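You operate a simulated robot arm through the tools that you are given. There is no shell and no other tool. Be economical: measure what you need, move in short steps, check, and stop when the job is done.

Carry out the task below with a simulated two-armed robot. There is one attempt and no reset: what you move stays moved.

Task
Hold the white sample pan on the top of the test bench steady with one hand and put the roll tag with the largest size on its label from the top of the turf bench in it with the other.

It is judged by the outcome, as a careful person would: the job done as asked, and still so three seconds after it is handed in. It fails if anything else is knocked over, pushed out of place, dropped, spilled or broken.

Robot
Two 7-joint arms with two-finger parallel grippers on one trunk, on a base that drives. Base frame: it is fixed to the floor where the robot stands at the start and does not move with it; the origin is under the middle of the robot, x ahead of it, y to its left, z up; the surface under the hand at the start is at about z = 0.8. Units: m, degrees, N and s.
The left shoulder is at the start at [0.07, 0.163, 1.095], the right one opposite. With the tool pointing down near the work surface each hand reaches from about 0.4 to 0.88 m from the robot's upright axis, wherever it stands, measured 20 degrees to its own side. Payload 3.43 kg a hand.
Tool frame (each hand has its own): the origin (TCP) lies between the finger pads and is the grasp point; the fingertips stand 0.034 m ahead of it; z points along the fingers, y is the line along which they close. The gripper opens to 0.128 m. The fingers are 0.024 m wide and 0.012 m thick; the gripper's body (0.048 by 0.13 m) begins 0.096 m behind the TCP.
Orientation is that of the tool frame in the base frame, as a unit quaternion [w, x, y, z]. With the fingers straight down and closing along the base's y, the tool's x points along the base's -x, its y along +y and its z along -z.

Tools
- The arms move only by the tool drive_tool. It takes "left_deltas", "right_deltas" or both (then of equal length, played together; a hand with none holds still); each is a list of rows, each a list of 7 numbers: the shift along the base's x, y, z in cm, then the turn, a rotation vector about the base's x, y, z in degrees, then the gripper command, from -1 (shut) to 1 (fully open), values between in proportion. In form: [[x, y, z, rx, ry, rz, fingers], ...]. A call has 1 to 12 rows; each row is the pose to reach, as a shift and turn from the pose commanded when the call began. A row lasts 0.2 s, in which the tool goes at most 0.05 m and 8.6 degrees; a call with a longer step from one row to the next is refused whole, and so is a gripper value outside its range. Where a pose cannot be reached the arm comes as near as it can. A force on the tool above 40 N (or 10 N above the force at the start of the call, whichever is more), or a blocked arm, ends the call early, and 0.2 s more pass. The fingers move at their own pace (about 0.153 m/s each) and stop on an object; they squeeze with about 21 N. The grip force told is the motor's: it shows also when the fingers shut on nothing. Time passes only in rows, and 0.2 s behind the last, so rows that repeat a pose let the fingers close. It gives the time, the measured TCP pose, the force on the tool (base axes), the opening and the grip force at its end, in the units of the frame above (readings bear some noise), with the torque about the TCP (base axes, N m) and any sound that the robot's microphone picked up.
- Cameras (640 x 400 px; columns grow to the right, rows downward): "scene" is now at [0.125, 0.0422, 1.3157]; the picture's right is [0.51, -0.86, 0.00], its down [-0.54, -0.32, -0.78] and it looks along [0.67, 0.39, -0.63] (base axes); focal length 265 px, centre (320, 200). "left" rides on the left gripper at [0.076, 0.011, -0.16] in its tool frame; the picture's right is [-0.15, 0.99, 0.00], its down [-0.88, -0.13, -0.46] and it looks along [-0.45, -0.07, 0.89] (tool axes); focal length 234 px, centre (320, 200). "right" rides on the right gripper at [0.076, -0.011, -0.16] in its tool frame; the picture's right is [0.15, 0.99, 0.00], its down [-0.88, 0.13, -0.46] and it looks along [-0.45, 0.07, 0.89] (tool axes); focal length 234 px, centre (320, 200). There is no depth. A picture from a camera that has moved, and an enlarged one, comes with that camera's place and axes in the base frame and with its lens.
- camera(camera): a new picture of that camera. No time passes.
- move_column(by): slides the trunk up (or, below 0, down) by that many m; the arms and the scene camera ride with it, the base frame stays. It gives what a move gives, with no picture.
- base_move(legs): drives the robot by 1 to 6 legs, each [ahead, left, turn to the left] in m, m and degrees, along the robot's own axes; the way and the turn of a leg run together, so that a leg with both is an arc; at most 1.5 m and 180 degrees a leg. The arms and the cameras ride along, it lands a little off, and it stops where it bumps. It gives what a move gives.
- pan_tilt(pan, tilt): turns the head with the scene camera to pan (to the left, within 86 degrees either way) and tilt (down, from -29 to 69), counted from straight ahead of the robot. It gives what a move gives.
- zoom(camera, box): a new picture of the part [left, top, right, bottom] of that camera's present view, enlarged. No time passes.
- hand_in(): hands the job in; it is judged then, once.

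Go step by step. Nothing tells you exact positions but the pictures and the camera data: compare them with the known pose of the tool, close in by small moves and look again before you grip or let go. The budget is 120 turns and 108 pictures, counting those below and the enlarged ones. Unless the task says otherwise, let go and move clear before handing in.

The tools are called as name(argument=value, ...) on one line, values as JSON. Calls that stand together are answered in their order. drive_tool: Moves the arms, as the interface text tells. Its arguments: {"type":"object","properties":{"left_deltas":{"type":"array","items":{"type":"array","items":{"type":"number"}}},"right_deltas":{"type":"array","items":{"type":"array","items":{"type":"number"}}}},"required":[]} The other tools are called the same way: move_column (by) slides the trunk up or down; base_move (legs) drives the base; pan_tilt (pan, tilt) turns the head that bears the scene camera; camera (camera) takes a picture; zoom (camera, box) takes an enlarged picture of a part of a camera's view; hand_in () hands the job in.

At the start:

```text
clock: 0.0
left_tool_pos: [0.4201, 0.4966, 1.1043]
left_tool_rot: [0.0, -0.001, 1.0, 0.0]
left_ft_force: [-0.5, -0.1, 0.4]
left_moment: [0.03, -0.01, -0.01]
left_finger_gap: 0.1278
left_gripper_force: 0.0
right_tool_pos: [0.5733, -0.0034, 1.1512]
right_tool_rot: [0.0, -0.001, 1.0, 0.0]
right_ft_force: [0.2, -0.1, 0.2]
right_moment: [0.0, 0.02, -0.01]
right_finger_gap: 0.1281
right_gripper_force: 0.1
trunk travel left (down, up): [-0.575, 0.365]
robot x, y, heading: [-0.0033, -0.0009, -0.0]
head pan, tilt: [30.4, 38.8]
```

scene: 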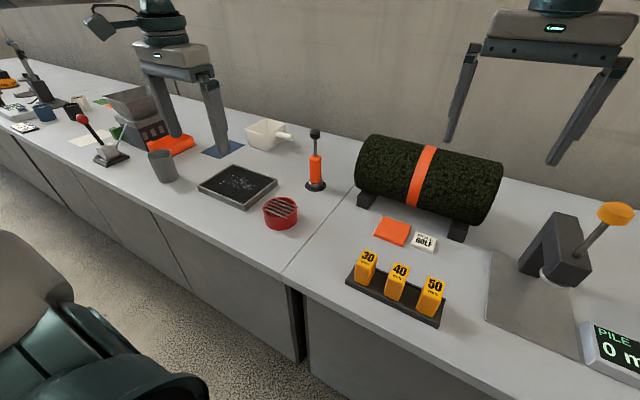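
right: 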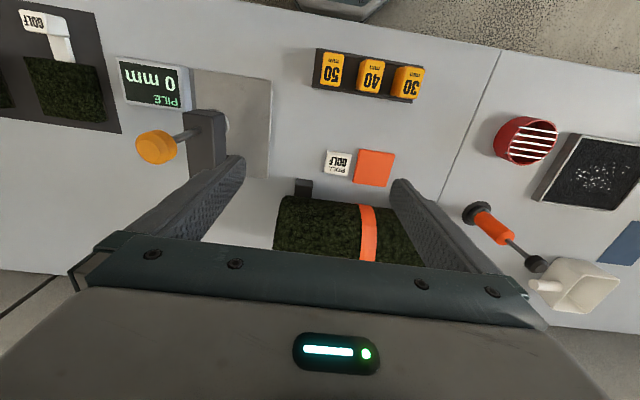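
left: 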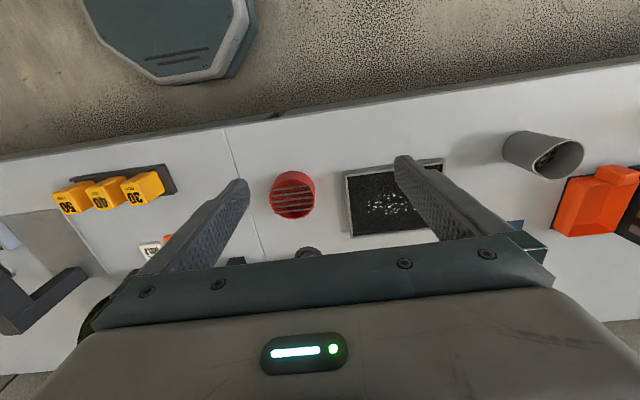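

I see the turf bench (roll, 30/40/50 yellow blocks, an orange and a white tag) and, further left, a white handled pan on the bench. I will look closer at the labels.

zoom(camera="scene", box=[330, 200, 490, 340])

zoom(camera="scene", box=[140, 90, 340, 240])

pan_tilt(pan=-30, tilt=38)

camera(camera="scene")

```text
2.86 times, centred on (410, 270) of scene
camera zoom: at [0.125, 0.0422, 1.3157], right [0.51, -0.86, 0.0], down [-0.54, -0.32, -0.78], along [0.67, 0.39, -0.63], focal length 757 px, centre (63, 0)
```

zoom: 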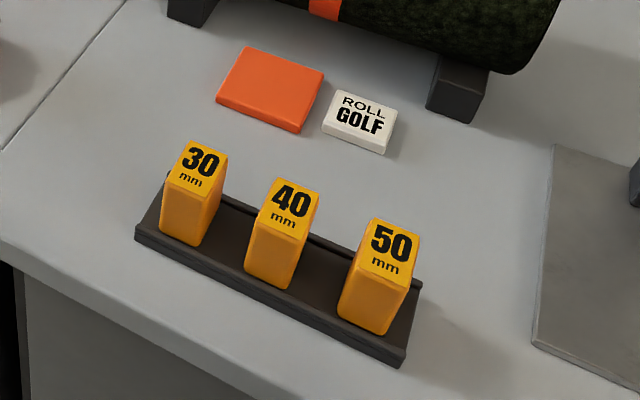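

```text
2.67 times, centred on (240, 165) of scene
camera zoom: at [0.125, 0.0422, 1.3157], right [0.51, -0.86, 0.0], down [-0.54, -0.32, -0.78], along [0.67, 0.39, -0.63], focal length 707 px, centre (533, 293)
```

zoom: 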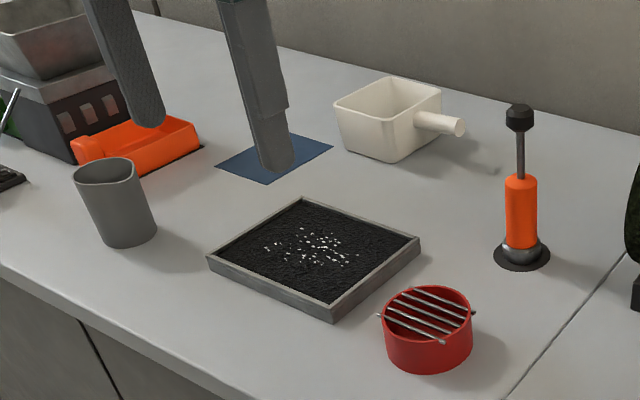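

```text
clock: 1.3
left_tool_pos: [0.4191, 0.496, 1.105]
left_tool_rot: [0.0, -0.001, 1.0, 0.001]
left_ft_force: [-0.1, -0.2, 0.5]
left_moment: [0.01, 0.01, 0.04]
left_finger_gap: 0.1276
left_gripper_force: 0.2
right_tool_pos: [0.5735, -0.0043, 1.1521]
right_tool_rot: [-0.001, 0.0, 1.0, 0.0]
right_ft_force: [-0.1, 0.5, -0.3]
right_moment: [0.0, 0.0, 0.01]
right_finger_gap: 0.128
right_gripper_force: 0.1
trunk travel left (down, up): [-0.575, 0.365]
robot x, y, heading: [-0.0031, 0.0043, -0.2]
head pan, tilt: [-30.0, 38.0]
```

```text
102 pictures are left
camera scene: at [0.1258, -0.0443, 1.3169], right [-0.5, -0.87, 0.0], down [-0.53, 0.31, -0.79], along [0.68, -0.39, -0.62], focal length 265 px, centre (320, 200)
```

scene: 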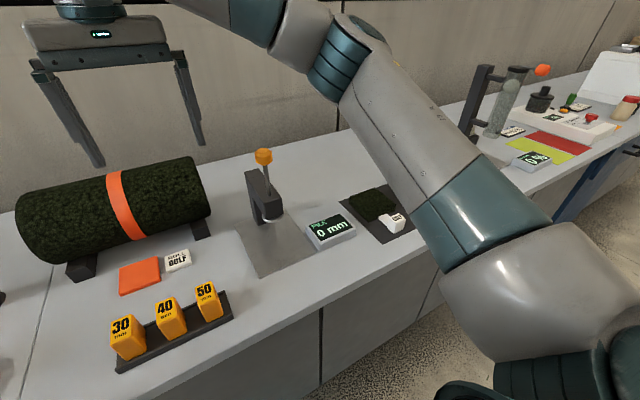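

The yellow blocks are labelled 30/40/50 mm; there are also white tags ("ROLL GOLF" and another on the dark mat). I check the latter before deciding.

zoom(camera="scene", box=[300, 170, 440, 260])

zoom(camera="right", box=[0, 0, 160, 120])

zoom(camera="scene", box=[100, 240, 240, 380])

zoom(camera="scene", box=[440, 40, 640, 180])

pan_tilt(pan=70, tilt=30)

camera(camera="scene")

```text
4.44 times, centred on (370, 215) of scene
camera zoom: at [0.1258, -0.0443, 1.3169], right [-0.5, -0.87, 0.0], down [-0.53, 0.31, -0.79], along [0.68, -0.39, -0.62], focal length 1178 px, centre (98, 133)
```

zoom: 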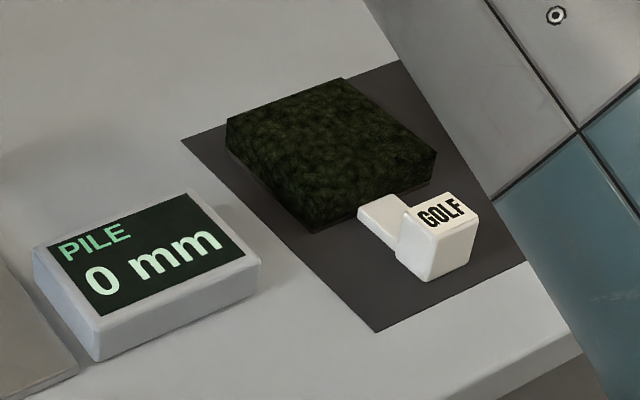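

```text
3.33 times, centred on (80, 60) of right
camera zoom: at [0.4974, -0.015, 1.313], right [-0.15, 0.99, 0.0], down [0.88, 0.13, 0.46], along [0.45, 0.07, -0.89], focal length 781 px, centre (1120, 667)
```

zoom: 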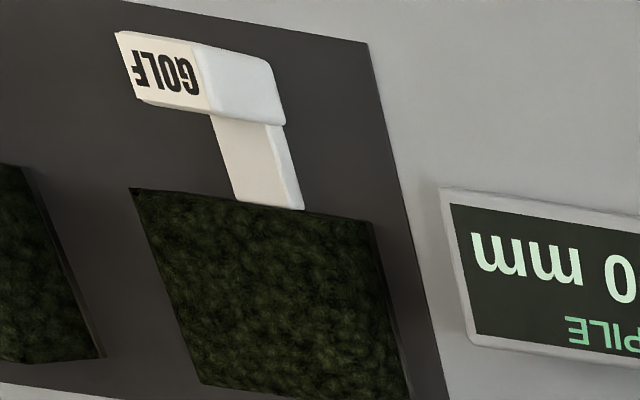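

```text
2.86 times, centred on (170, 310) of scene
camera zoom: at [0.1258, -0.0443, 1.3169], right [-0.5, -0.87, 0.0], down [-0.53, 0.31, -0.79], along [0.68, -0.39, -0.62], focal length 757 px, centre (749, -114)
```

zoom: 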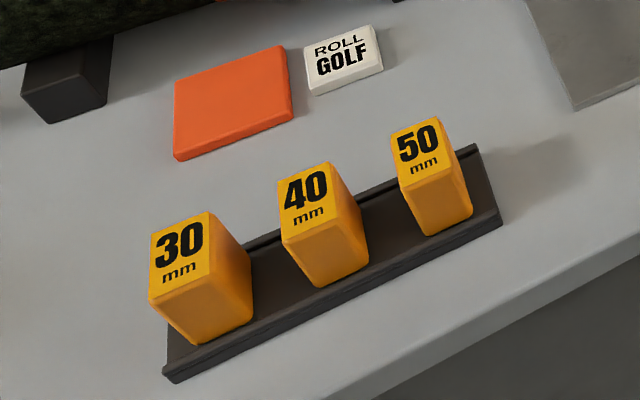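

```text
2.86 times, centred on (540, 110) of scene
camera zoom: at [0.1258, -0.0443, 1.3169], right [-0.5, -0.87, 0.0], down [-0.53, 0.31, -0.79], along [0.68, -0.39, -0.62], focal length 757 px, centre (-309, 457)
```

zoom: 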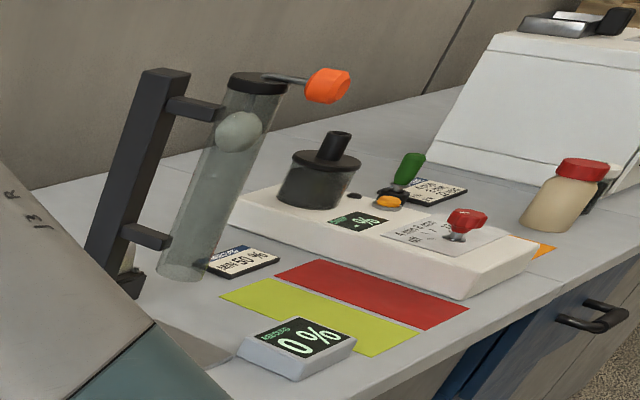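

```text
clock: 3.1
left_tool_pos: [0.4198, 0.4956, 1.1039]
left_tool_rot: [0.0, -0.001, 1.0, 0.0]
left_ft_force: [0.3, 0.2, 0.3]
left_moment: [0.02, 0.02, -0.02]
left_finger_gap: 0.1279
left_gripper_force: 0.2
right_tool_pos: [0.574, -0.0047, 1.152]
right_tool_rot: [0.001, 0.0, 1.0, 0.001]
right_ft_force: [-0.7, -0.4, -0.5]
right_moment: [0.01, -0.03, 0.01]
right_finger_gap: 0.1279
right_gripper_force: 0.0
trunk travel left (down, up): [-0.575, 0.365]
robot x, y, heading: [0.0003, -0.0011, 0.1]
head pan, tilt: [70.0, 30.0]
```

```text
97 pictures are left
camera scene: at [0.082, 0.0837, 1.3293], right [0.94, -0.34, 0.0], down [-0.17, -0.47, -0.87], along [0.3, 0.81, -0.5], focal length 265 px, centre (320, 200)
```

scene: 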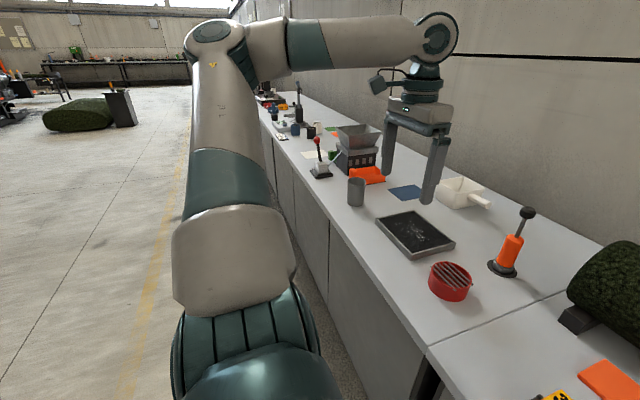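

The roll tags are the 30/40/50 mm blocks, so the 50 (about [0.48, 0.0], top z≈0.87) goes into the white pan (about [0.88, 0.73], handle pointing to -y). Plan: left hand takes the tag, right hand holds the pan's handle. First I turn both hands so that they close along x.

drive_tool(left_deltas=[[0, 0, 1, 0, 0, -8.3, 1], [0, 0, 2, 0, 0, -16.6, 1], [0, 0, 3, 0, 0, -24.9, 1], [0, 0, 4, 0, 0, -33.2, 1], [0, 0, 5, 0, 0, -41.5, 1], [0, 0, 5, 0, 0, -49.8, 1], [0, 0, 5, 0, 0, -58.1, 1], [0, 0, 5, 0, 0, -66.4, 1], [0, 0, 5, 0, 0, -74.7, 1], [0, 0, 5, 0, 0, -83, 1], [0, 0, 5, 0, 0, -90, 1]], right_deltas=[[0, -1, 1, 0, 0, 8.3, 1], [0, -2, 2, 0, 0, 16.6, 1], [0, -3, 3, 0, 0, 24.9, 1], [0, -4, 4, 0, 0, 33.2, 1], [0, -5, 5, 0, 0, 41.5, 1], [0, -6, 6, 0, 0, 49.8, 1], [0, -7, 7, 0, 0, 58.1, 1], [0, -8, 8, 0, 0, 66.4, 1], [0, -9, 9, 0, 0, 74.7, 1], [0, -10, 10, 0, 0, 83, 1], [0, -10, 10, 0, 0, 90, 1]])

base_move(legs=[[0, -0.2, 0]])

pan_tilt(pan=20, tilt=45)

camera(camera="scene")

camera(camera="left")

```text
clock: 5.5
left_tool_pos: [0.4193, 0.4952, 1.1539]
left_tool_rot: [0.001, 0.708, 0.706, 0.0]
left_ft_force: [0.9, 0.3, 0.2]
left_moment: [0.0, 0.04, 0.0]
left_finger_gap: 0.128
left_gripper_force: 0.0
right_tool_pos: [0.4394, -0.0587, 1.19]
right_tool_rot: [0.003, -0.702, 0.712, 0.001]
right_ft_force: [0.8, 0.2, -0.1]
right_moment: [-0.03, 0.01, 0.02]
right_finger_gap: 0.1281
right_gripper_force: 0.2
right hand out of reach, approached as far as the arm can: row 8, 9, 10, 11
trunk travel left (down, up): [-0.575, 0.365]
robot x, y, heading: [-0.0068, 0.0006, -0.3]
head pan, tilt: [70.0, 30.0]
```

```text
clock: 7.1
left_tool_pos: [0.4194, 0.2944, 1.1539]
left_tool_rot: [0.0, 0.707, 0.707, 0.0]
left_ft_force: [-1.1, 0.0, 0.6]
left_moment: [0.01, 0.03, 0.01]
left_finger_gap: 0.1281
left_gripper_force: 0.0
right_tool_pos: [0.4386, -0.2588, 1.1884]
right_tool_rot: [0.003, -0.702, 0.712, 0.001]
right_ft_force: [0.9, -0.6, -0.3]
right_moment: [0.02, -0.01, 0.0]
right_finger_gap: 0.1279
right_gripper_force: 0.1
trunk travel left (down, up): [-0.575, 0.365]
robot x, y, heading: [0.0006, -0.2006, 0.2]
head pan, tilt: [70.0, 30.0]
```

```text
clock: 8.2
left_tool_pos: [0.4198, 0.294, 1.1549]
left_tool_rot: [-0.001, 0.707, 0.707, 0.0]
left_ft_force: [-0.1, 0.1, -0.6]
left_moment: [0.0, 0.0, 0.0]
left_finger_gap: 0.128
left_gripper_force: 0.1
right_tool_pos: [0.4384, -0.2597, 1.1899]
right_tool_rot: [0.002, -0.703, 0.712, 0.0]
right_ft_force: [0.1, -1.2, 0.9]
right_moment: [-0.03, 0.03, -0.02]
right_finger_gap: 0.1278
right_gripper_force: 0.1
trunk travel left (down, up): [-0.575, 0.365]
robot x, y, heading: [0.001, -0.1974, -0.0]
head pan, tilt: [20.0, 45.0]
```

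```text
96 pictures are left
camera scene: at [0.1273, -0.1747, 1.3067], right [0.34, -0.94, 0.0], down [-0.66, -0.24, -0.71], along [0.66, 0.24, -0.71], focal length 265 px, centre (320, 200)
```

scene: 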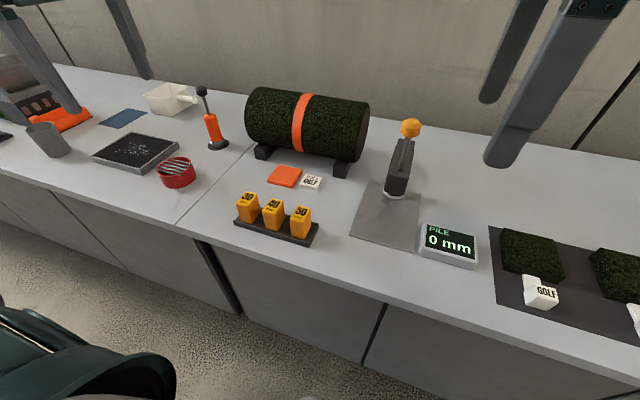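

```text
95 pictures are left
camera left: at [0.4304, 0.3699, 1.313], right [0.99, -0.15, 0.0], down [-0.13, -0.88, 0.46], along [-0.07, -0.45, -0.89], focal length 234 px, centre (320, 200)
```

left: 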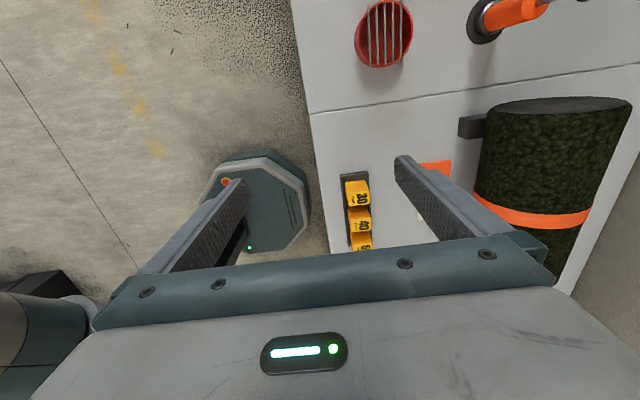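

The 50 is at about [0.476, 0.0]. I move the left hand above it, still high, and look.

drive_tool(left_deltas=[[1, -5, 0, 0, 0, 0, 1], [2, -10, 0, 0, 0, 0, 1], [3, -15, 0, 0, 0, 0, 1], [4, -20, 0, 0, 0, 0, 1], [5, -24.5, 0, 0, 0, 0, 1], [5.7, -28.9, 0, 0, 0, 0, 1], [5.7, -29.3, -4, 0, 0, 0, 1], [5.7, -29.3, -8, 0, 0, 0, 1], [5.7, -29.3, -12, 0, 0, 0, 1]])

camera(camera="left")

camera(camera="scene")

```text
refused: row 1 steps farther than a row can; nothing moved
```

```text
94 pictures are left
camera left: at [0.4304, 0.3699, 1.313], right [0.99, -0.15, 0.0], down [-0.13, -0.88, 0.46], along [-0.07, -0.45, -0.89], focal length 234 px, centre (320, 200)
```

left: 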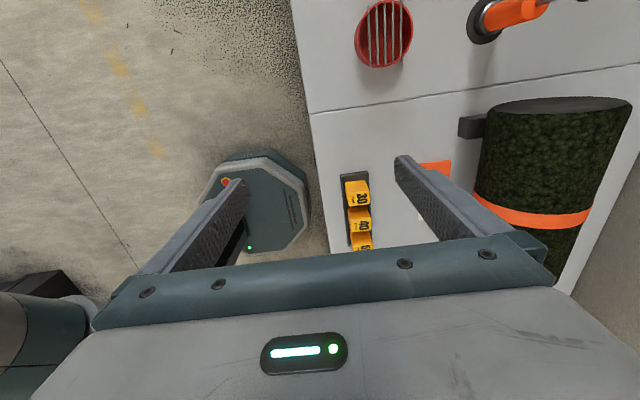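

```text
93 pictures are left
camera scene: at [0.1273, -0.1747, 1.3067], right [0.34, -0.94, 0.0], down [-0.66, -0.24, -0.71], along [0.66, 0.24, -0.71], focal length 265 px, centre (320, 200)
```

scene: 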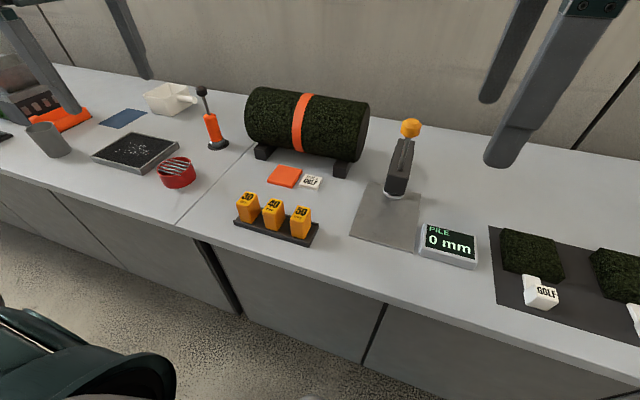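

The step was a hair too long; nothing moved. I repeat with shorter steps.

drive_tool(left_deltas=[[0.9, -4.5, 0, 0, 0, 0, 1], [1.8, -9, 0, 0, 0, 0, 1], [2.7, -13.5, 0, 0, 0, 0, 1], [3.6, -18, 0, 0, 0, 0, 1], [4.5, -22.5, 0, 0, 0, 0, 1], [5.4, -27, 0, 0, 0, 0, 1], [5.7, -29.3, -3, 0, 0, 0, 1], [5.7, -29.3, -7, 0, 0, 0, 1], [5.7, -29.3, -11, 0, 0, 0, 1]])

camera(camera="left")

camera(camera="scene")

```text
clock: 10.2
left_tool_pos: [0.4783, 0.002, 1.0435]
left_tool_rot: [0.0, 0.707, 0.707, 0.0]
left_ft_force: [1.1, 0.9, -0.2]
left_moment: [-0.03, -0.02, 0.01]
left_finger_gap: 0.128
left_gripper_force: 0.0
right_tool_pos: [0.4398, -0.2592, 1.1892]
right_tool_rot: [0.002, -0.702, 0.712, 0.001]
right_ft_force: [-0.2, -0.9, -0.1]
right_moment: [0.02, 0.04, -0.01]
right_finger_gap: 0.1279
right_gripper_force: 0.1
trunk travel left (down, up): [-0.575, 0.365]
robot x, y, heading: [-0.0001, -0.201, -0.2]
head pan, tilt: [20.0, 45.0]
```

```text
92 pictures are left
camera left: at [0.4889, 0.0771, 1.2023], right [0.99, -0.15, 0.0], down [-0.13, -0.88, 0.46], along [-0.07, -0.45, -0.89], focal length 234 px, centre (320, 200)
```

left: 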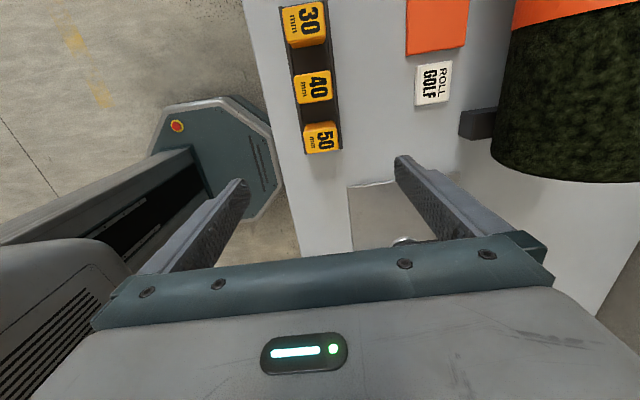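

```text
91 pictures are left
camera scene: at [0.1283, -0.1747, 1.3066], right [0.34, -0.94, 0.0], down [-0.67, -0.24, -0.71], along [0.66, 0.24, -0.71], focal length 265 px, centre (320, 200)
```

scene: 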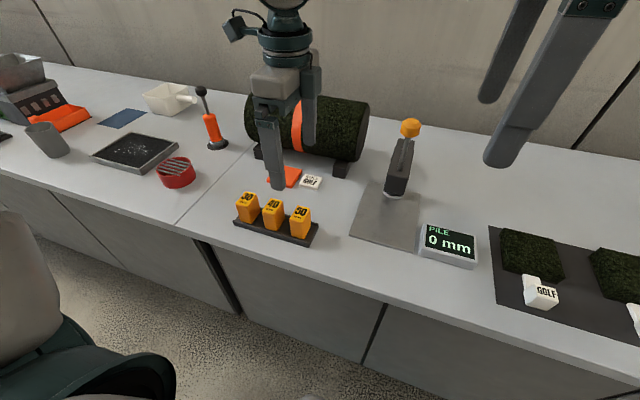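

zoom(camera="left", box=[270, 40, 390, 160])

zoom(camera="scene", box=[230, 170, 330, 250])

```text
3.33 times, centred on (330, 100) of left
camera zoom: at [0.4889, 0.0771, 1.2023], right [0.99, -0.15, 0.0], down [-0.13, -0.88, 0.46], along [-0.07, -0.45, -0.89], focal length 781 px, centre (287, 533)
```

zoom: 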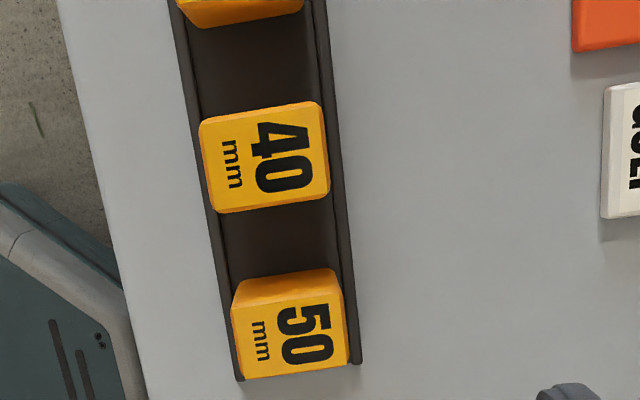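

```text
5.00 times, centred on (280, 210) of scene
camera zoom: at [0.1283, -0.1747, 1.3066], right [0.34, -0.94, 0.0], down [-0.67, -0.24, -0.71], along [0.66, 0.24, -0.71], focal length 1325 px, centre (520, 150)
```

zoom: 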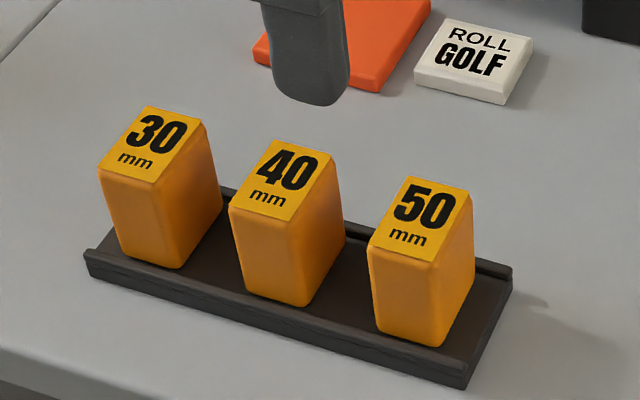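

drive_tool(left_deltas=[[0, 0, -4, 0, 0, 0, 0.7], [0, 0, -8, 0, 0, 0, 0.5], [0, 0, -12, 0, 0, 0, 0.4], [0, 0, -15, 0, 0, 0, 0.4], [0, 0, -15, 0, 0, 0, 0.4]])

camera(camera="left")

zoom(camera="scene", box=[210, 130, 350, 260])

```text
clock: 11.4
left_tool_pos: [0.4784, 0.0015, 0.8945]
left_tool_rot: [0.001, 0.707, 0.707, 0.001]
left_ft_force: [0.6, 0.7, 0.0]
left_moment: [-0.03, -0.02, 0.05]
left_finger_gap: 0.0895
left_gripper_force: 0.0
right_tool_pos: [0.4392, -0.2587, 1.1897]
right_tool_rot: [0.004, -0.703, 0.712, 0.001]
right_ft_force: [0.4, -0.4, -0.1]
right_moment: [0.01, -0.04, 0.01]
right_finger_gap: 0.1282
right_gripper_force: 0.0
trunk travel left (down, up): [-0.575, 0.365]
robot x, y, heading: [0.0, -0.2026, -0.1]
head pan, tilt: [20.0, 45.0]
```

```text
88 pictures are left
camera left: at [0.4879, 0.0765, 1.0529], right [0.99, -0.15, 0.0], down [-0.13, -0.88, 0.46], along [-0.07, -0.45, -0.89], focal length 234 px, centre (320, 200)
```

left: 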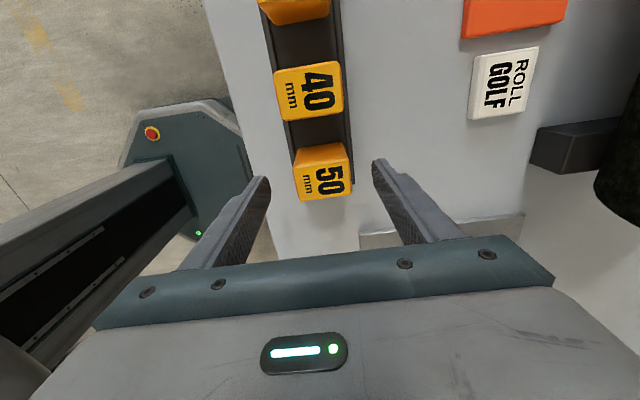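

```text
3.08 times, centred on (280, 195) of scene
camera zoom: at [0.1267, -0.1748, 1.3068], right [0.34, -0.94, 0.0], down [-0.66, -0.24, -0.71], along [0.66, 0.24, -0.71], focal length 816 px, centre (443, 215)
```

zoom: 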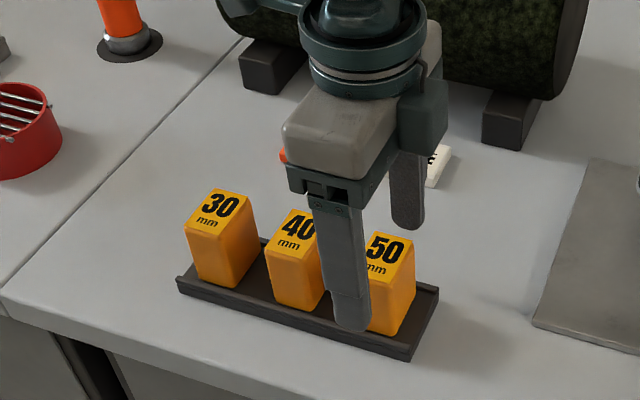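

The fingers straddle the 50 and line up with it. I go down 3.2 cm, close, and check the grip.

drive_tool(left_deltas=[[0, 0, -1.6, 0, 0, 0, 0.4], [0, 0, -3.2, 0, 0, 0, 0.4], [0, 0, -3.2, 0, 0, 0, -0.1], [0, 0, -3.2, 0, 0, 0, -0.4], [0, 0, -3.2, 0, 0, 0, -0.7], [0, 0, -3.2, 0, 0, 0, -1], [0, 0, -3.2, 0, 0, 0, -1]])

camera(camera="left")

```text
clock: 13.0
left_tool_pos: [0.4771, 0.001, 0.8618]
left_tool_rot: [-0.001, 0.708, 0.707, 0.001]
left_ft_force: [0.6, 0.5, -0.3]
left_moment: [0.0, -0.03, -0.01]
left_finger_gap: 0.0473
left_gripper_force: 21.1
right_tool_pos: [0.4388, -0.2598, 1.189]
right_tool_rot: [0.003, -0.702, 0.712, 0.001]
right_ft_force: [-0.3, -0.8, -0.3]
right_moment: [-0.04, -0.01, -0.01]
right_finger_gap: 0.1279
right_gripper_force: 0.1
trunk travel left (down, up): [-0.575, 0.365]
robot x, y, heading: [0.0007, -0.1985, 0.0]
head pan, tilt: [20.0, 45.0]
```

```text
86 pictures are left
camera left: at [0.4882, 0.0771, 1.0207], right [0.99, -0.15, 0.0], down [-0.13, -0.88, 0.46], along [-0.07, -0.45, -0.89], focal length 234 px, centre (320, 200)
```

left: 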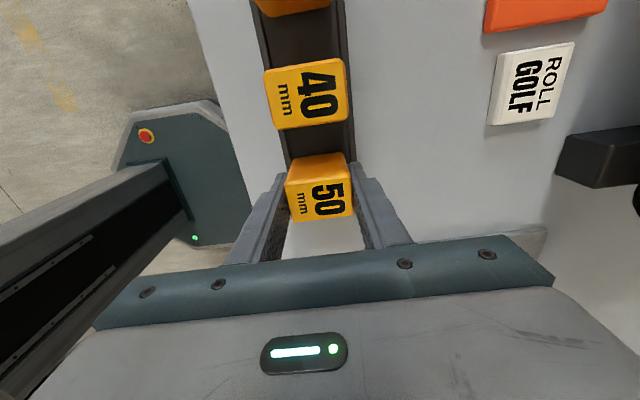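

Gripped with a 47 mm gap at 21 N. I lift straight up.

drive_tool(left_deltas=[[0, 0, 1, 0, 0, 0, -1], [0, 0, 3, 0, 0, 0, -1], [0, 0, 6, 0, 0, 0, -1], [0, 0, 10, 0, 0, 0, -1], [0, 0, 14, 0, 0, 0, -1], [0, 0, 18, 0, 0, 0, -1], [0, 0, 22, 0, 0, 0, -1], [0, 0, 26, 0, 0, 0, -1], [0, 0, 29, 0, 0, 0, -1]])

camera(camera="left")

camera(camera="scene")

```text
clock: 15.0
left_tool_pos: [0.4768, 0.0008, 1.1538]
left_tool_rot: [-0.001, 0.708, 0.707, 0.0]
left_ft_force: [0.7, -0.4, 0.2]
left_moment: [0.01, -0.01, 0.04]
left_finger_gap: 0.0
left_gripper_force: 21.0
right_tool_pos: [0.4381, -0.2595, 1.1896]
right_tool_rot: [0.003, -0.702, 0.712, 0.001]
right_ft_force: [0.1, -0.5, 0.0]
right_moment: [-0.03, -0.02, 0.01]
right_finger_gap: 0.1278
right_gripper_force: 0.1
trunk travel left (down, up): [-0.575, 0.365]
robot x, y, heading: [0.0033, -0.2039, 0.1]
head pan, tilt: [20.0, 45.0]
```

```text
85 pictures are left
camera left: at [0.4871, 0.0764, 1.3117], right [0.99, -0.15, 0.0], down [-0.13, -0.88, 0.46], along [-0.07, -0.45, -0.89], focal length 234 px, centre (320, 200)
```

left: 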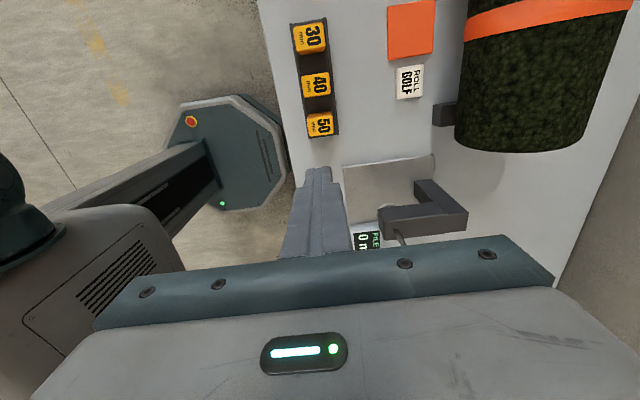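

```text
84 pictures are left
camera scene: at [0.1269, -0.1748, 1.3067], right [0.34, -0.94, 0.0], down [-0.66, -0.24, -0.71], along [0.66, 0.24, -0.71], focal length 265 px, centre (320, 200)
```

scene: 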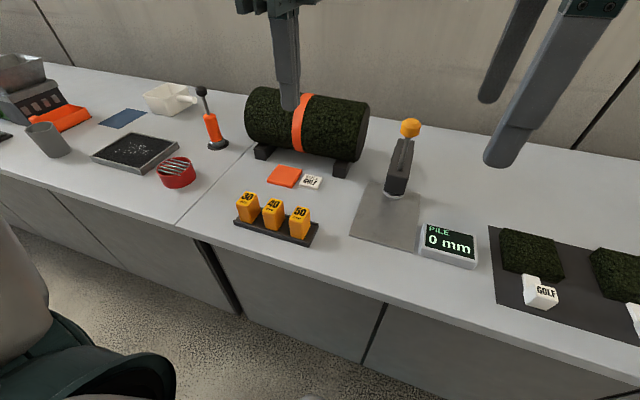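

The tag slipped out of the grip and still sits in its rack. I check that it is in place before trying again.

zoom(camera="scene", box=[230, 170, 330, 250])

zoom(camera="left", box=[270, 10, 390, 150])

```text
5.00 times, centred on (280, 210) of scene
camera zoom: at [0.1269, -0.1748, 1.3067], right [0.34, -0.94, 0.0], down [-0.66, -0.24, -0.71], along [0.66, 0.24, -0.71], focal length 1325 px, centre (520, 150)
```

zoom: 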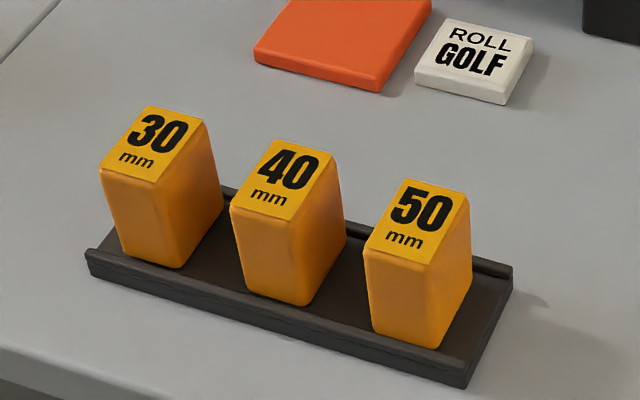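

```text
2.86 times, centred on (330, 80) of left
camera zoom: at [0.4871, 0.0764, 1.3117], right [0.99, -0.15, 0.0], down [-0.13, -0.88, 0.46], along [-0.07, -0.45, -0.89], focal length 669 px, centre (291, 543)
```

zoom: 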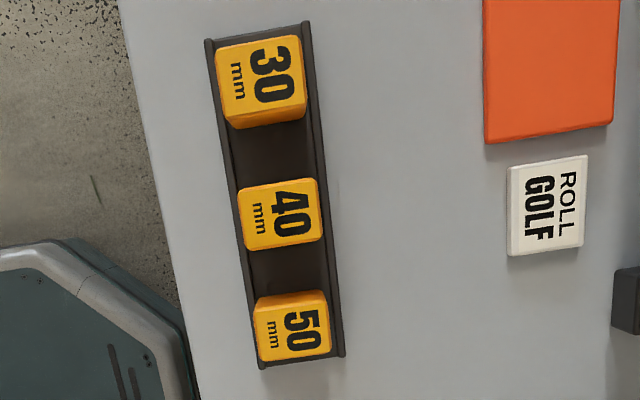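

The tag only shifted about 3 mm, so it is loose but slippery. I go back down a bit deeper, grip, and lift slowly by 1 cm.

drive_tool(left_deltas=[[0, 0, -4, 0, 0, 0, 0], [0, 0, -8, 0, 0, 0, 0.4], [0, 0, -12, 0, 0, 0, 0.4], [0, 0, -16, 0, 0, 0, 0.4], [0, 0, -20, 0, 0, 0, 0.4], [0, 0, -24, 0, 0, 0, 0.4], [0, 0, -27, 0, 0, 0, 0.4], [0, 0, -28.5, 0, 0, 0, 0.4], [0, 0, -29.6, 0, 0, 0, 0.4], [0, 0, -29.6, 0, 0, 0, 0.4]])

drive_tool(left_deltas=[[0, 0, 0, 0, 0, 0, 0], [0, 0, 0, 0, 0, 0, -0.3], [0, 0, 0, 0, 0, 0, -1], [0, 0, 0, 0, 0, 0, -1], [0, 0, 0, 0, 0, 0, -1], [0, 0, 0.3, 0, 0, 0, -1], [0, 0, 0.6, 0, 0, 0, -1], [0, 0, 1, 0, 0, 0, -1]])

camera(camera="left")

zoom(camera="scene", box=[230, 150, 330, 250])

```text
clock: 17.2
left_tool_pos: [0.4768, 0.0007, 0.8564]
left_tool_rot: [0.0, 0.707, 0.707, 0.0]
left_ft_force: [-0.6, 0.0, 0.0]
left_moment: [0.0, -0.03, 0.03]
left_finger_gap: 0.0896
left_gripper_force: 0.1
right_tool_pos: [0.4391, -0.2603, 1.1892]
right_tool_rot: [0.003, -0.702, 0.712, 0.0]
right_ft_force: [0.3, 0.3, -0.3]
right_moment: [-0.03, -0.05, 0.0]
right_finger_gap: 0.1282
right_gripper_force: 0.0
trunk travel left (down, up): [-0.575, 0.365]
robot x, y, heading: [0.0021, -0.2045, 0.0]
head pan, tilt: [20.0, 45.0]
```

```text
clock: 19.0
left_tool_pos: [0.4768, 0.0005, 0.8666]
left_tool_rot: [0.0, 0.707, 0.708, 0.0]
left_ft_force: [0.2, 0.1, -0.2]
left_moment: [-0.04, 0.04, -0.01]
left_finger_gap: 0.0475
left_gripper_force: 20.4
right_tool_pos: [0.4398, -0.2599, 1.1892]
right_tool_rot: [0.003, -0.702, 0.712, 0.0]
right_ft_force: [0.8, 0.6, -0.5]
right_moment: [0.02, 0.04, 0.0]
right_finger_gap: 0.1281
right_gripper_force: 0.0
trunk travel left (down, up): [-0.575, 0.365]
robot x, y, heading: [-0.0001, -0.2002, -0.2]
head pan, tilt: [20.0, 45.0]
```

```text
81 pictures are left
camera left: at [0.4873, 0.0767, 1.025], right [0.99, -0.15, 0.0], down [-0.13, -0.88, 0.46], along [-0.07, -0.45, -0.89], focal length 234 px, centre (320, 200)
```

left: 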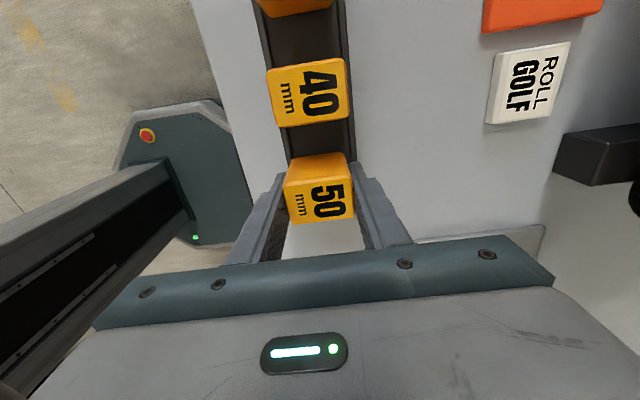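

```text
4.00 times, centred on (280, 200) of scene
camera zoom: at [0.1273, -0.1746, 1.3067], right [0.34, -0.94, 0.0], down [-0.66, -0.24, -0.71], along [0.66, 0.24, -0.71], focal length 1060 px, centre (480, 200)
```

zoom: 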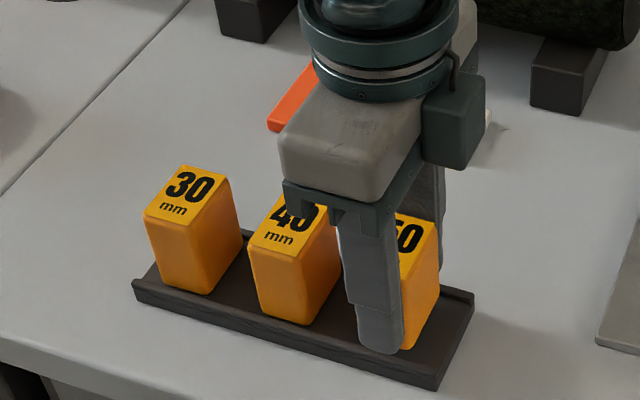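

It seems to come along now. I keep lifting slowly and watch the gap.

drive_tool(left_deltas=[[0, 0, 0.4, 0, 0, 0, -1], [0, 0, 0.8, 0, 0, 0, -1], [0, 0, 1.2, 0, 0, 0, -1], [0, 0, 1.6, 0, 0, 0, -1], [0, 0, 2, 0, 0, 0, -1], [0, 0, 2.4, 0, 0, 0, -1]])

camera(camera="left")

zoom(camera="scene", box=[230, 150, 330, 250])

```text
clock: 20.4
left_tool_pos: [0.4765, 0.0012, 0.8902]
left_tool_rot: [0.001, 0.707, 0.707, 0.0]
left_ft_force: [0.1, 0.4, -0.7]
left_moment: [0.0, -0.03, -0.04]
left_finger_gap: 0.0475
left_gripper_force: 21.4
right_tool_pos: [0.4393, -0.2591, 1.1893]
right_tool_rot: [0.004, -0.702, 0.712, 0.001]
right_ft_force: [-0.2, 0.6, 0.3]
right_moment: [0.02, 0.01, 0.0]
right_finger_gap: 0.128
right_gripper_force: 0.0
trunk travel left (down, up): [-0.575, 0.365]
robot x, y, heading: [-0.0003, -0.201, -0.2]
head pan, tilt: [20.0, 45.0]
```

```text
79 pictures are left
camera left: at [0.4873, 0.0768, 1.0488], right [0.99, -0.15, 0.0], down [-0.13, -0.88, 0.46], along [-0.07, -0.45, -0.89], focal length 234 px, centre (320, 200)
```

left: 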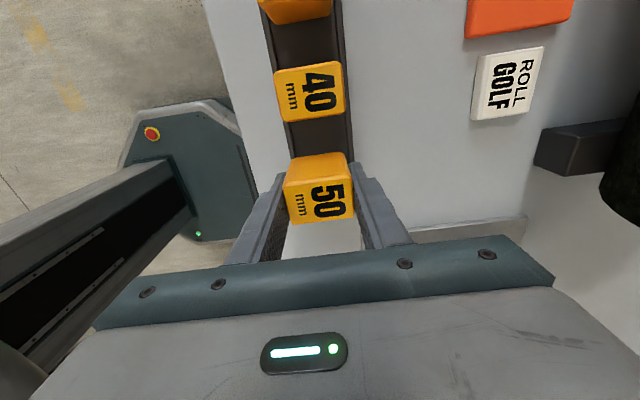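

```text
4.00 times, centred on (280, 200) of scene
camera zoom: at [0.1273, -0.1746, 1.3067], right [0.34, -0.94, 0.0], down [-0.66, -0.24, -0.71], along [0.66, 0.24, -0.71], focal length 1060 px, centre (480, 200)
```

zoom: 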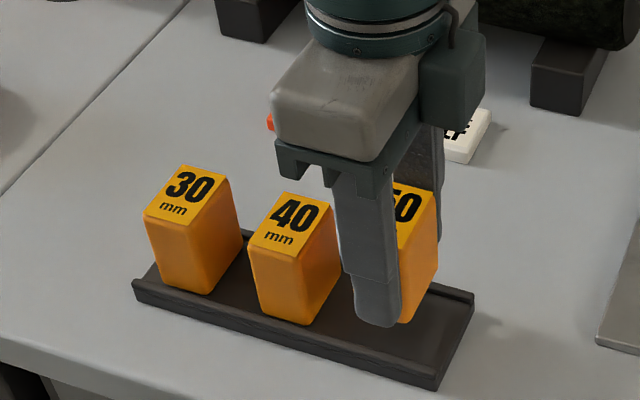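

The tag is held and clear of the rack. I lift on gently.

drive_tool(left_deltas=[[0, 0, 0.5, 0, 0, 0, -1], [0, 0, 1.3, 0, 0, 0, -1], [0, 0, 2.3, 0, 0, 0, -1], [0, 0, 3.5, 0, 0, 0, -1], [0, 0, 4.9, 0, 0, 0, -1], [0, 0, 6.4, 0, 0, 0, -1], [0, 0, 7.9, 0, 0, 0, -1], [0, 0, 9.4, 0, 0, 0, -1], [0, 0, 10.8, 0, 0, 0, -1], [0, 0, 12, 0, 0, 0, -1], [0, 0, 12.8, 0, 0, 0, -1], [0, 0, 13.2, 0, 0, 0, -1]])

camera(camera="left")

camera(camera="scene")

```text
clock: 23.0
left_tool_pos: [0.4761, 0.0016, 1.0214]
left_tool_rot: [0.0, 0.706, 0.708, 0.0]
left_ft_force: [0.0, 0.3, -0.6]
left_moment: [-0.01, 0.02, 0.01]
left_finger_gap: 0.0474
left_gripper_force: 21.3
right_tool_pos: [0.4389, -0.2592, 1.1886]
right_tool_rot: [0.003, -0.702, 0.712, 0.0]
right_ft_force: [0.1, -0.2, 0.4]
right_moment: [0.01, 0.03, 0.01]
right_finger_gap: 0.1279
right_gripper_force: 0.1
trunk travel left (down, up): [-0.575, 0.365]
robot x, y, heading: [0.002, -0.2006, -0.0]
head pan, tilt: [20.0, 45.0]
```

```text
77 pictures are left
camera left: at [0.4869, 0.0774, 1.1807], right [0.99, -0.15, 0.0], down [-0.13, -0.88, 0.46], along [-0.07, -0.45, -0.89], focal length 234 px, centre (320, 200)
```

left: 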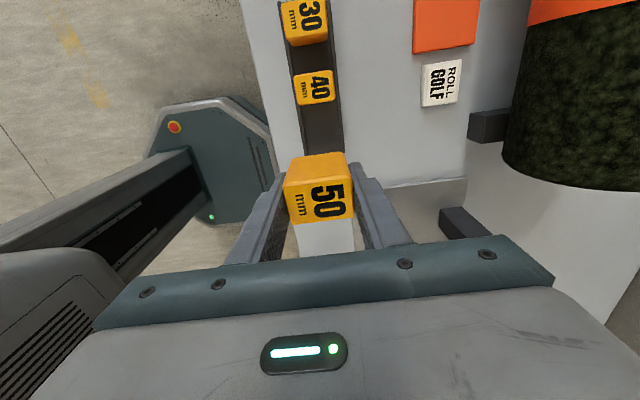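

```text
76 pictures are left
camera scene: at [0.1274, -0.1746, 1.3067], right [0.34, -0.94, 0.0], down [-0.66, -0.24, -0.71], along [0.66, 0.24, -0.71], focal length 265 px, centre (320, 200)
```

scene: 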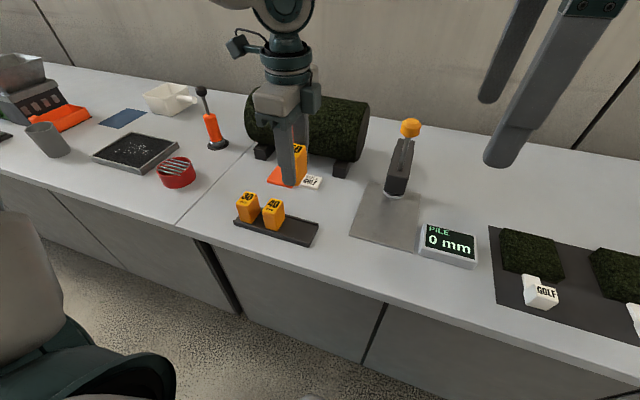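

Holding well. Now I drive left in part, towards the pan, and check the grip.

base_move(legs=[[0, 0.1, 0]])

base_move(legs=[[0, 0.4, 0]])

pan_tilt(pan=30, tilt=35)

camera(camera="scene")

camera(camera="left")

```text
clock: 24.2
left_tool_pos: [0.4764, 0.1019, 1.0219]
left_tool_rot: [0.0, 0.706, 0.708, -0.001]
left_ft_force: [-0.4, 2.0, 0.1]
left_moment: [0.01, 0.0, 0.01]
left_finger_gap: 0.0477
left_gripper_force: 20.9
right_tool_pos: [0.4404, -0.1596, 1.1892]
right_tool_rot: [0.003, -0.702, 0.713, 0.0]
right_ft_force: [-0.1, 0.7, -0.3]
right_moment: [0.02, -0.02, 0.0]
right_finger_gap: 0.1278
right_gripper_force: 0.0
trunk travel left (down, up): [-0.575, 0.365]
robot x, y, heading: [0.002, -0.1035, 0.0]
head pan, tilt: [20.0, 45.0]
```

```text
clock: 26.7
left_tool_pos: [0.4768, 0.5004, 1.0223]
left_tool_rot: [0.0, 0.707, 0.707, 0.0]
left_ft_force: [0.0, -0.7, -1.0]
left_moment: [-0.02, 0.0, 0.01]
left_finger_gap: 0.0473
left_gripper_force: 21.6
right_tool_pos: [0.4389, 0.2394, 1.1887]
right_tool_rot: [0.003, -0.701, 0.713, 0.001]
right_ft_force: [-0.2, -0.1, -0.6]
right_moment: [-0.01, -0.01, -0.03]
right_finger_gap: 0.1278
right_gripper_force: 0.1
trunk travel left (down, up): [-0.575, 0.365]
robot x, y, heading: [0.0016, 0.2981, 0.0]
head pan, tilt: [20.0, 45.0]
```

```text
clock: 27.4
left_tool_pos: [0.476, 0.5002, 1.0216]
left_tool_rot: [0.0, 0.707, 0.707, 0.001]
left_ft_force: [0.5, 0.3, -0.6]
left_moment: [-0.01, 0.04, 0.0]
left_finger_gap: 0.0472
left_gripper_force: 21.8
right_tool_pos: [0.4399, 0.2401, 1.1894]
right_tool_rot: [0.003, -0.701, 0.713, 0.001]
right_ft_force: [-0.1, 0.6, 1.5]
right_moment: [-0.01, -0.02, 0.0]
right_finger_gap: 0.1278
right_gripper_force: 0.0
trunk travel left (down, up): [-0.575, 0.365]
robot x, y, heading: [0.0025, 0.2975, 0.0]
head pan, tilt: [30.0, 35.0]
```

```text
75 pictures are left
camera scene: at [0.1277, 0.3413, 1.3214], right [0.5, -0.87, 0.0], down [-0.5, -0.29, -0.82], along [0.71, 0.41, -0.57], focal length 265 px, centre (320, 200)
```

scene: 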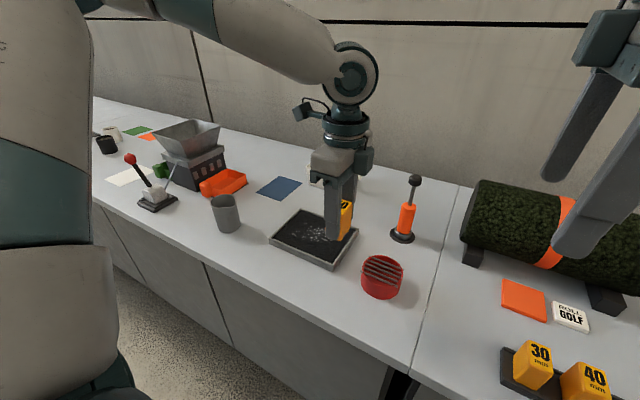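

```text
74 pictures are left
camera left: at [0.4876, 0.5764, 1.1805], right [0.99, -0.15, 0.0], down [-0.13, -0.88, 0.46], along [-0.07, -0.45, -0.89], focal length 234 px, centre (320, 200)
```

left: 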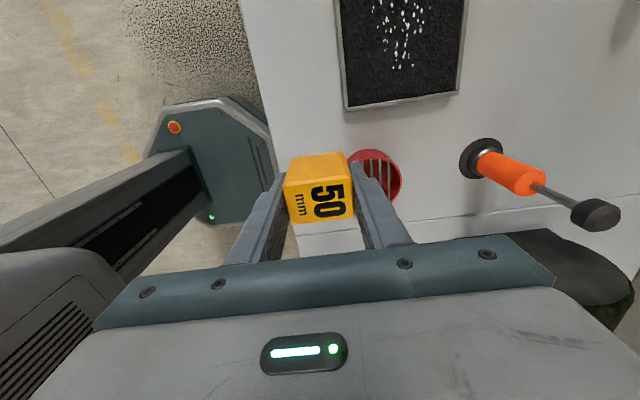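

Grip steady. I drive the rest of the way left and then slightly ahead.

base_move(legs=[[0, 0.385, 0]])

base_move(legs=[[0.06, 0, 0]])

pan_tilt(pan=0, tilt=35)

camera(camera="scene")

camera(camera="left")

camera(camera="right")

```text
clock: 29.8
left_tool_pos: [0.4792, 0.8815, 1.0207]
left_tool_rot: [0.0, 0.708, 0.706, 0.0]
left_ft_force: [-0.1, 0.8, 0.0]
left_moment: [-0.01, -0.01, 0.0]
left_finger_gap: 0.0475
left_gripper_force: 20.4
right_tool_pos: [0.441, 0.6202, 1.1891]
right_tool_rot: [0.003, -0.7, 0.714, 0.001]
right_ft_force: [0.4, 0.9, 0.4]
right_moment: [0.02, 0.0, -0.01]
right_finger_gap: 0.128
right_gripper_force: 0.1
trunk travel left (down, up): [-0.575, 0.365]
robot x, y, heading: [0.0037, 0.6787, -0.2]
head pan, tilt: [30.0, 35.0]
```

```text
clock: 30.8
left_tool_pos: [0.5372, 0.8804, 1.0213]
left_tool_rot: [0.001, 0.708, 0.706, 0.001]
left_ft_force: [-0.3, -0.3, -0.8]
left_moment: [-0.04, -0.02, 0.01]
left_finger_gap: 0.0473
left_gripper_force: 21.4
right_tool_pos: [0.4991, 0.6186, 1.19]
right_tool_rot: [0.003, -0.7, 0.714, 0.0]
right_ft_force: [0.1, 0.7, 1.4]
right_moment: [-0.02, 0.03, 0.0]
right_finger_gap: 0.1279
right_gripper_force: 0.0
trunk travel left (down, up): [-0.575, 0.365]
robot x, y, heading: [0.0604, 0.6837, 0.0]
head pan, tilt: [30.0, 35.0]
```

```text
clock: 31.7
left_tool_pos: [0.5372, 0.8809, 1.0216]
left_tool_rot: [0.0, 0.709, 0.706, 0.0]
left_ft_force: [0.0, -0.4, -0.1]
left_moment: [0.01, 0.02, 0.0]
left_finger_gap: 0.0473
left_gripper_force: 21.0
right_tool_pos: [0.5004, 0.6191, 1.1886]
right_tool_rot: [0.003, -0.701, 0.714, 0.001]
right_ft_force: [-0.7, -0.5, 0.5]
right_moment: [-0.01, 0.0, 0.0]
right_finger_gap: 0.128
right_gripper_force: 0.0
trunk travel left (down, up): [-0.575, 0.365]
robot x, y, heading: [0.0614, 0.6823, -0.6]
head pan, tilt: [0.0, 35.0]
```

```text
73 pictures are left
camera scene: at [0.1988, 0.6781, 1.3216], right [0.0, -1.0, 0.0], down [-0.57, 0.0, -0.82], along [0.82, 0.0, -0.57], focal length 265 px, centre (320, 200)
```

scene: 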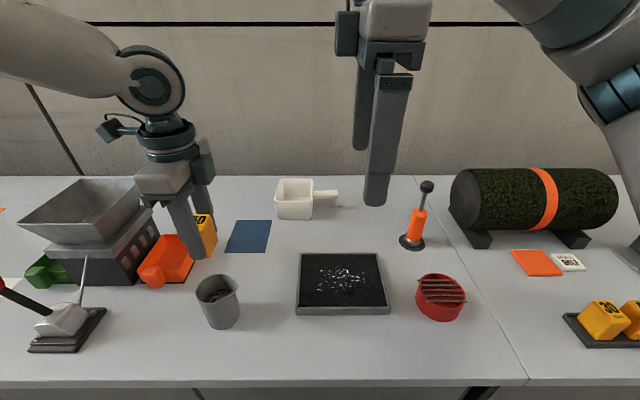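

```text
72 pictures are left
camera left: at [0.5478, 0.956, 1.1808], right [0.99, -0.15, 0.0], down [-0.13, -0.88, 0.46], along [-0.07, -0.45, -0.89], focal length 234 px, centre (320, 200)
```

left: 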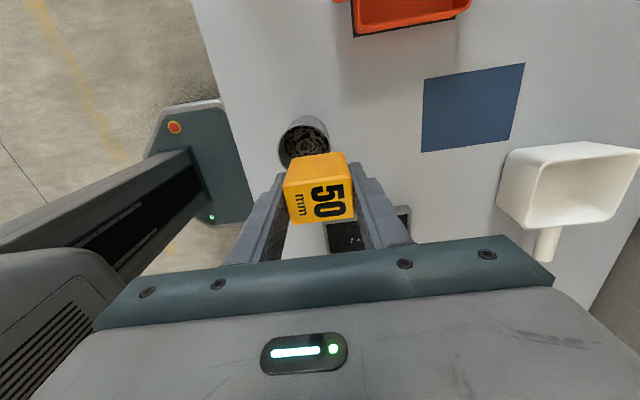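

```text
71 pictures are left
camera right: at [0.5075, 0.5431, 1.3499], right [-0.99, -0.13, 0.0], down [-0.12, 0.88, 0.46], along [-0.06, 0.46, -0.89], focal length 234 px, centre (320, 200)
```

right: 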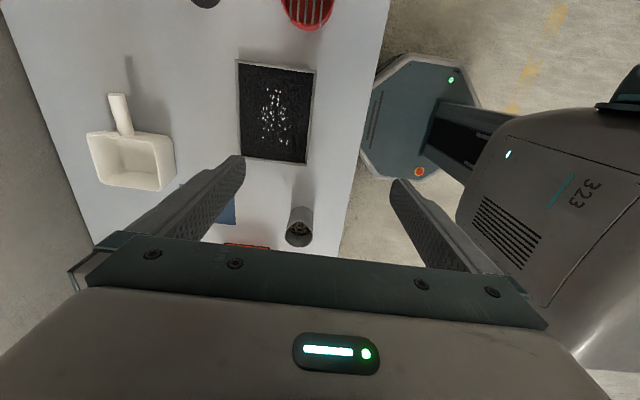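

zoom(camera="scene", box=[260, 160, 360, 230])

zoom(camera="right", box=[60, 60, 220, 200])

```text
5.71 times, centred on (310, 195) of scene
camera zoom: at [0.1988, 0.6781, 1.3216], right [0.0, -1.0, 0.0], down [-0.57, 0.0, -0.82], along [0.82, 0.0, -0.57], focal length 1515 px, centre (377, 229)
```

zoom: 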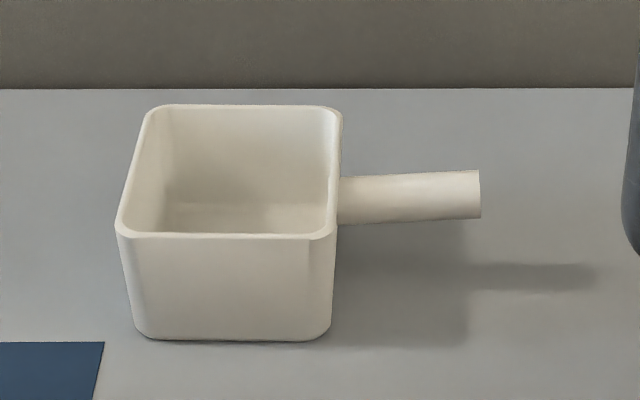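

```text
2.86 times, centred on (140, 130) of right
camera zoom: at [0.5075, 0.5431, 1.3499], right [-0.99, -0.13, 0.0], down [-0.12, 0.88, 0.46], along [-0.06, 0.46, -0.89], focal length 669 px, centre (834, 400)
```

zoom: 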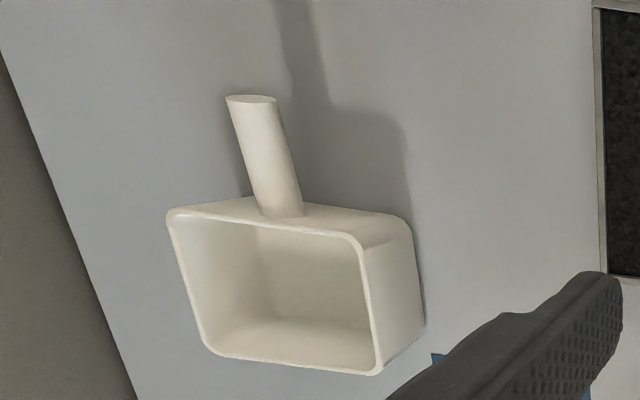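

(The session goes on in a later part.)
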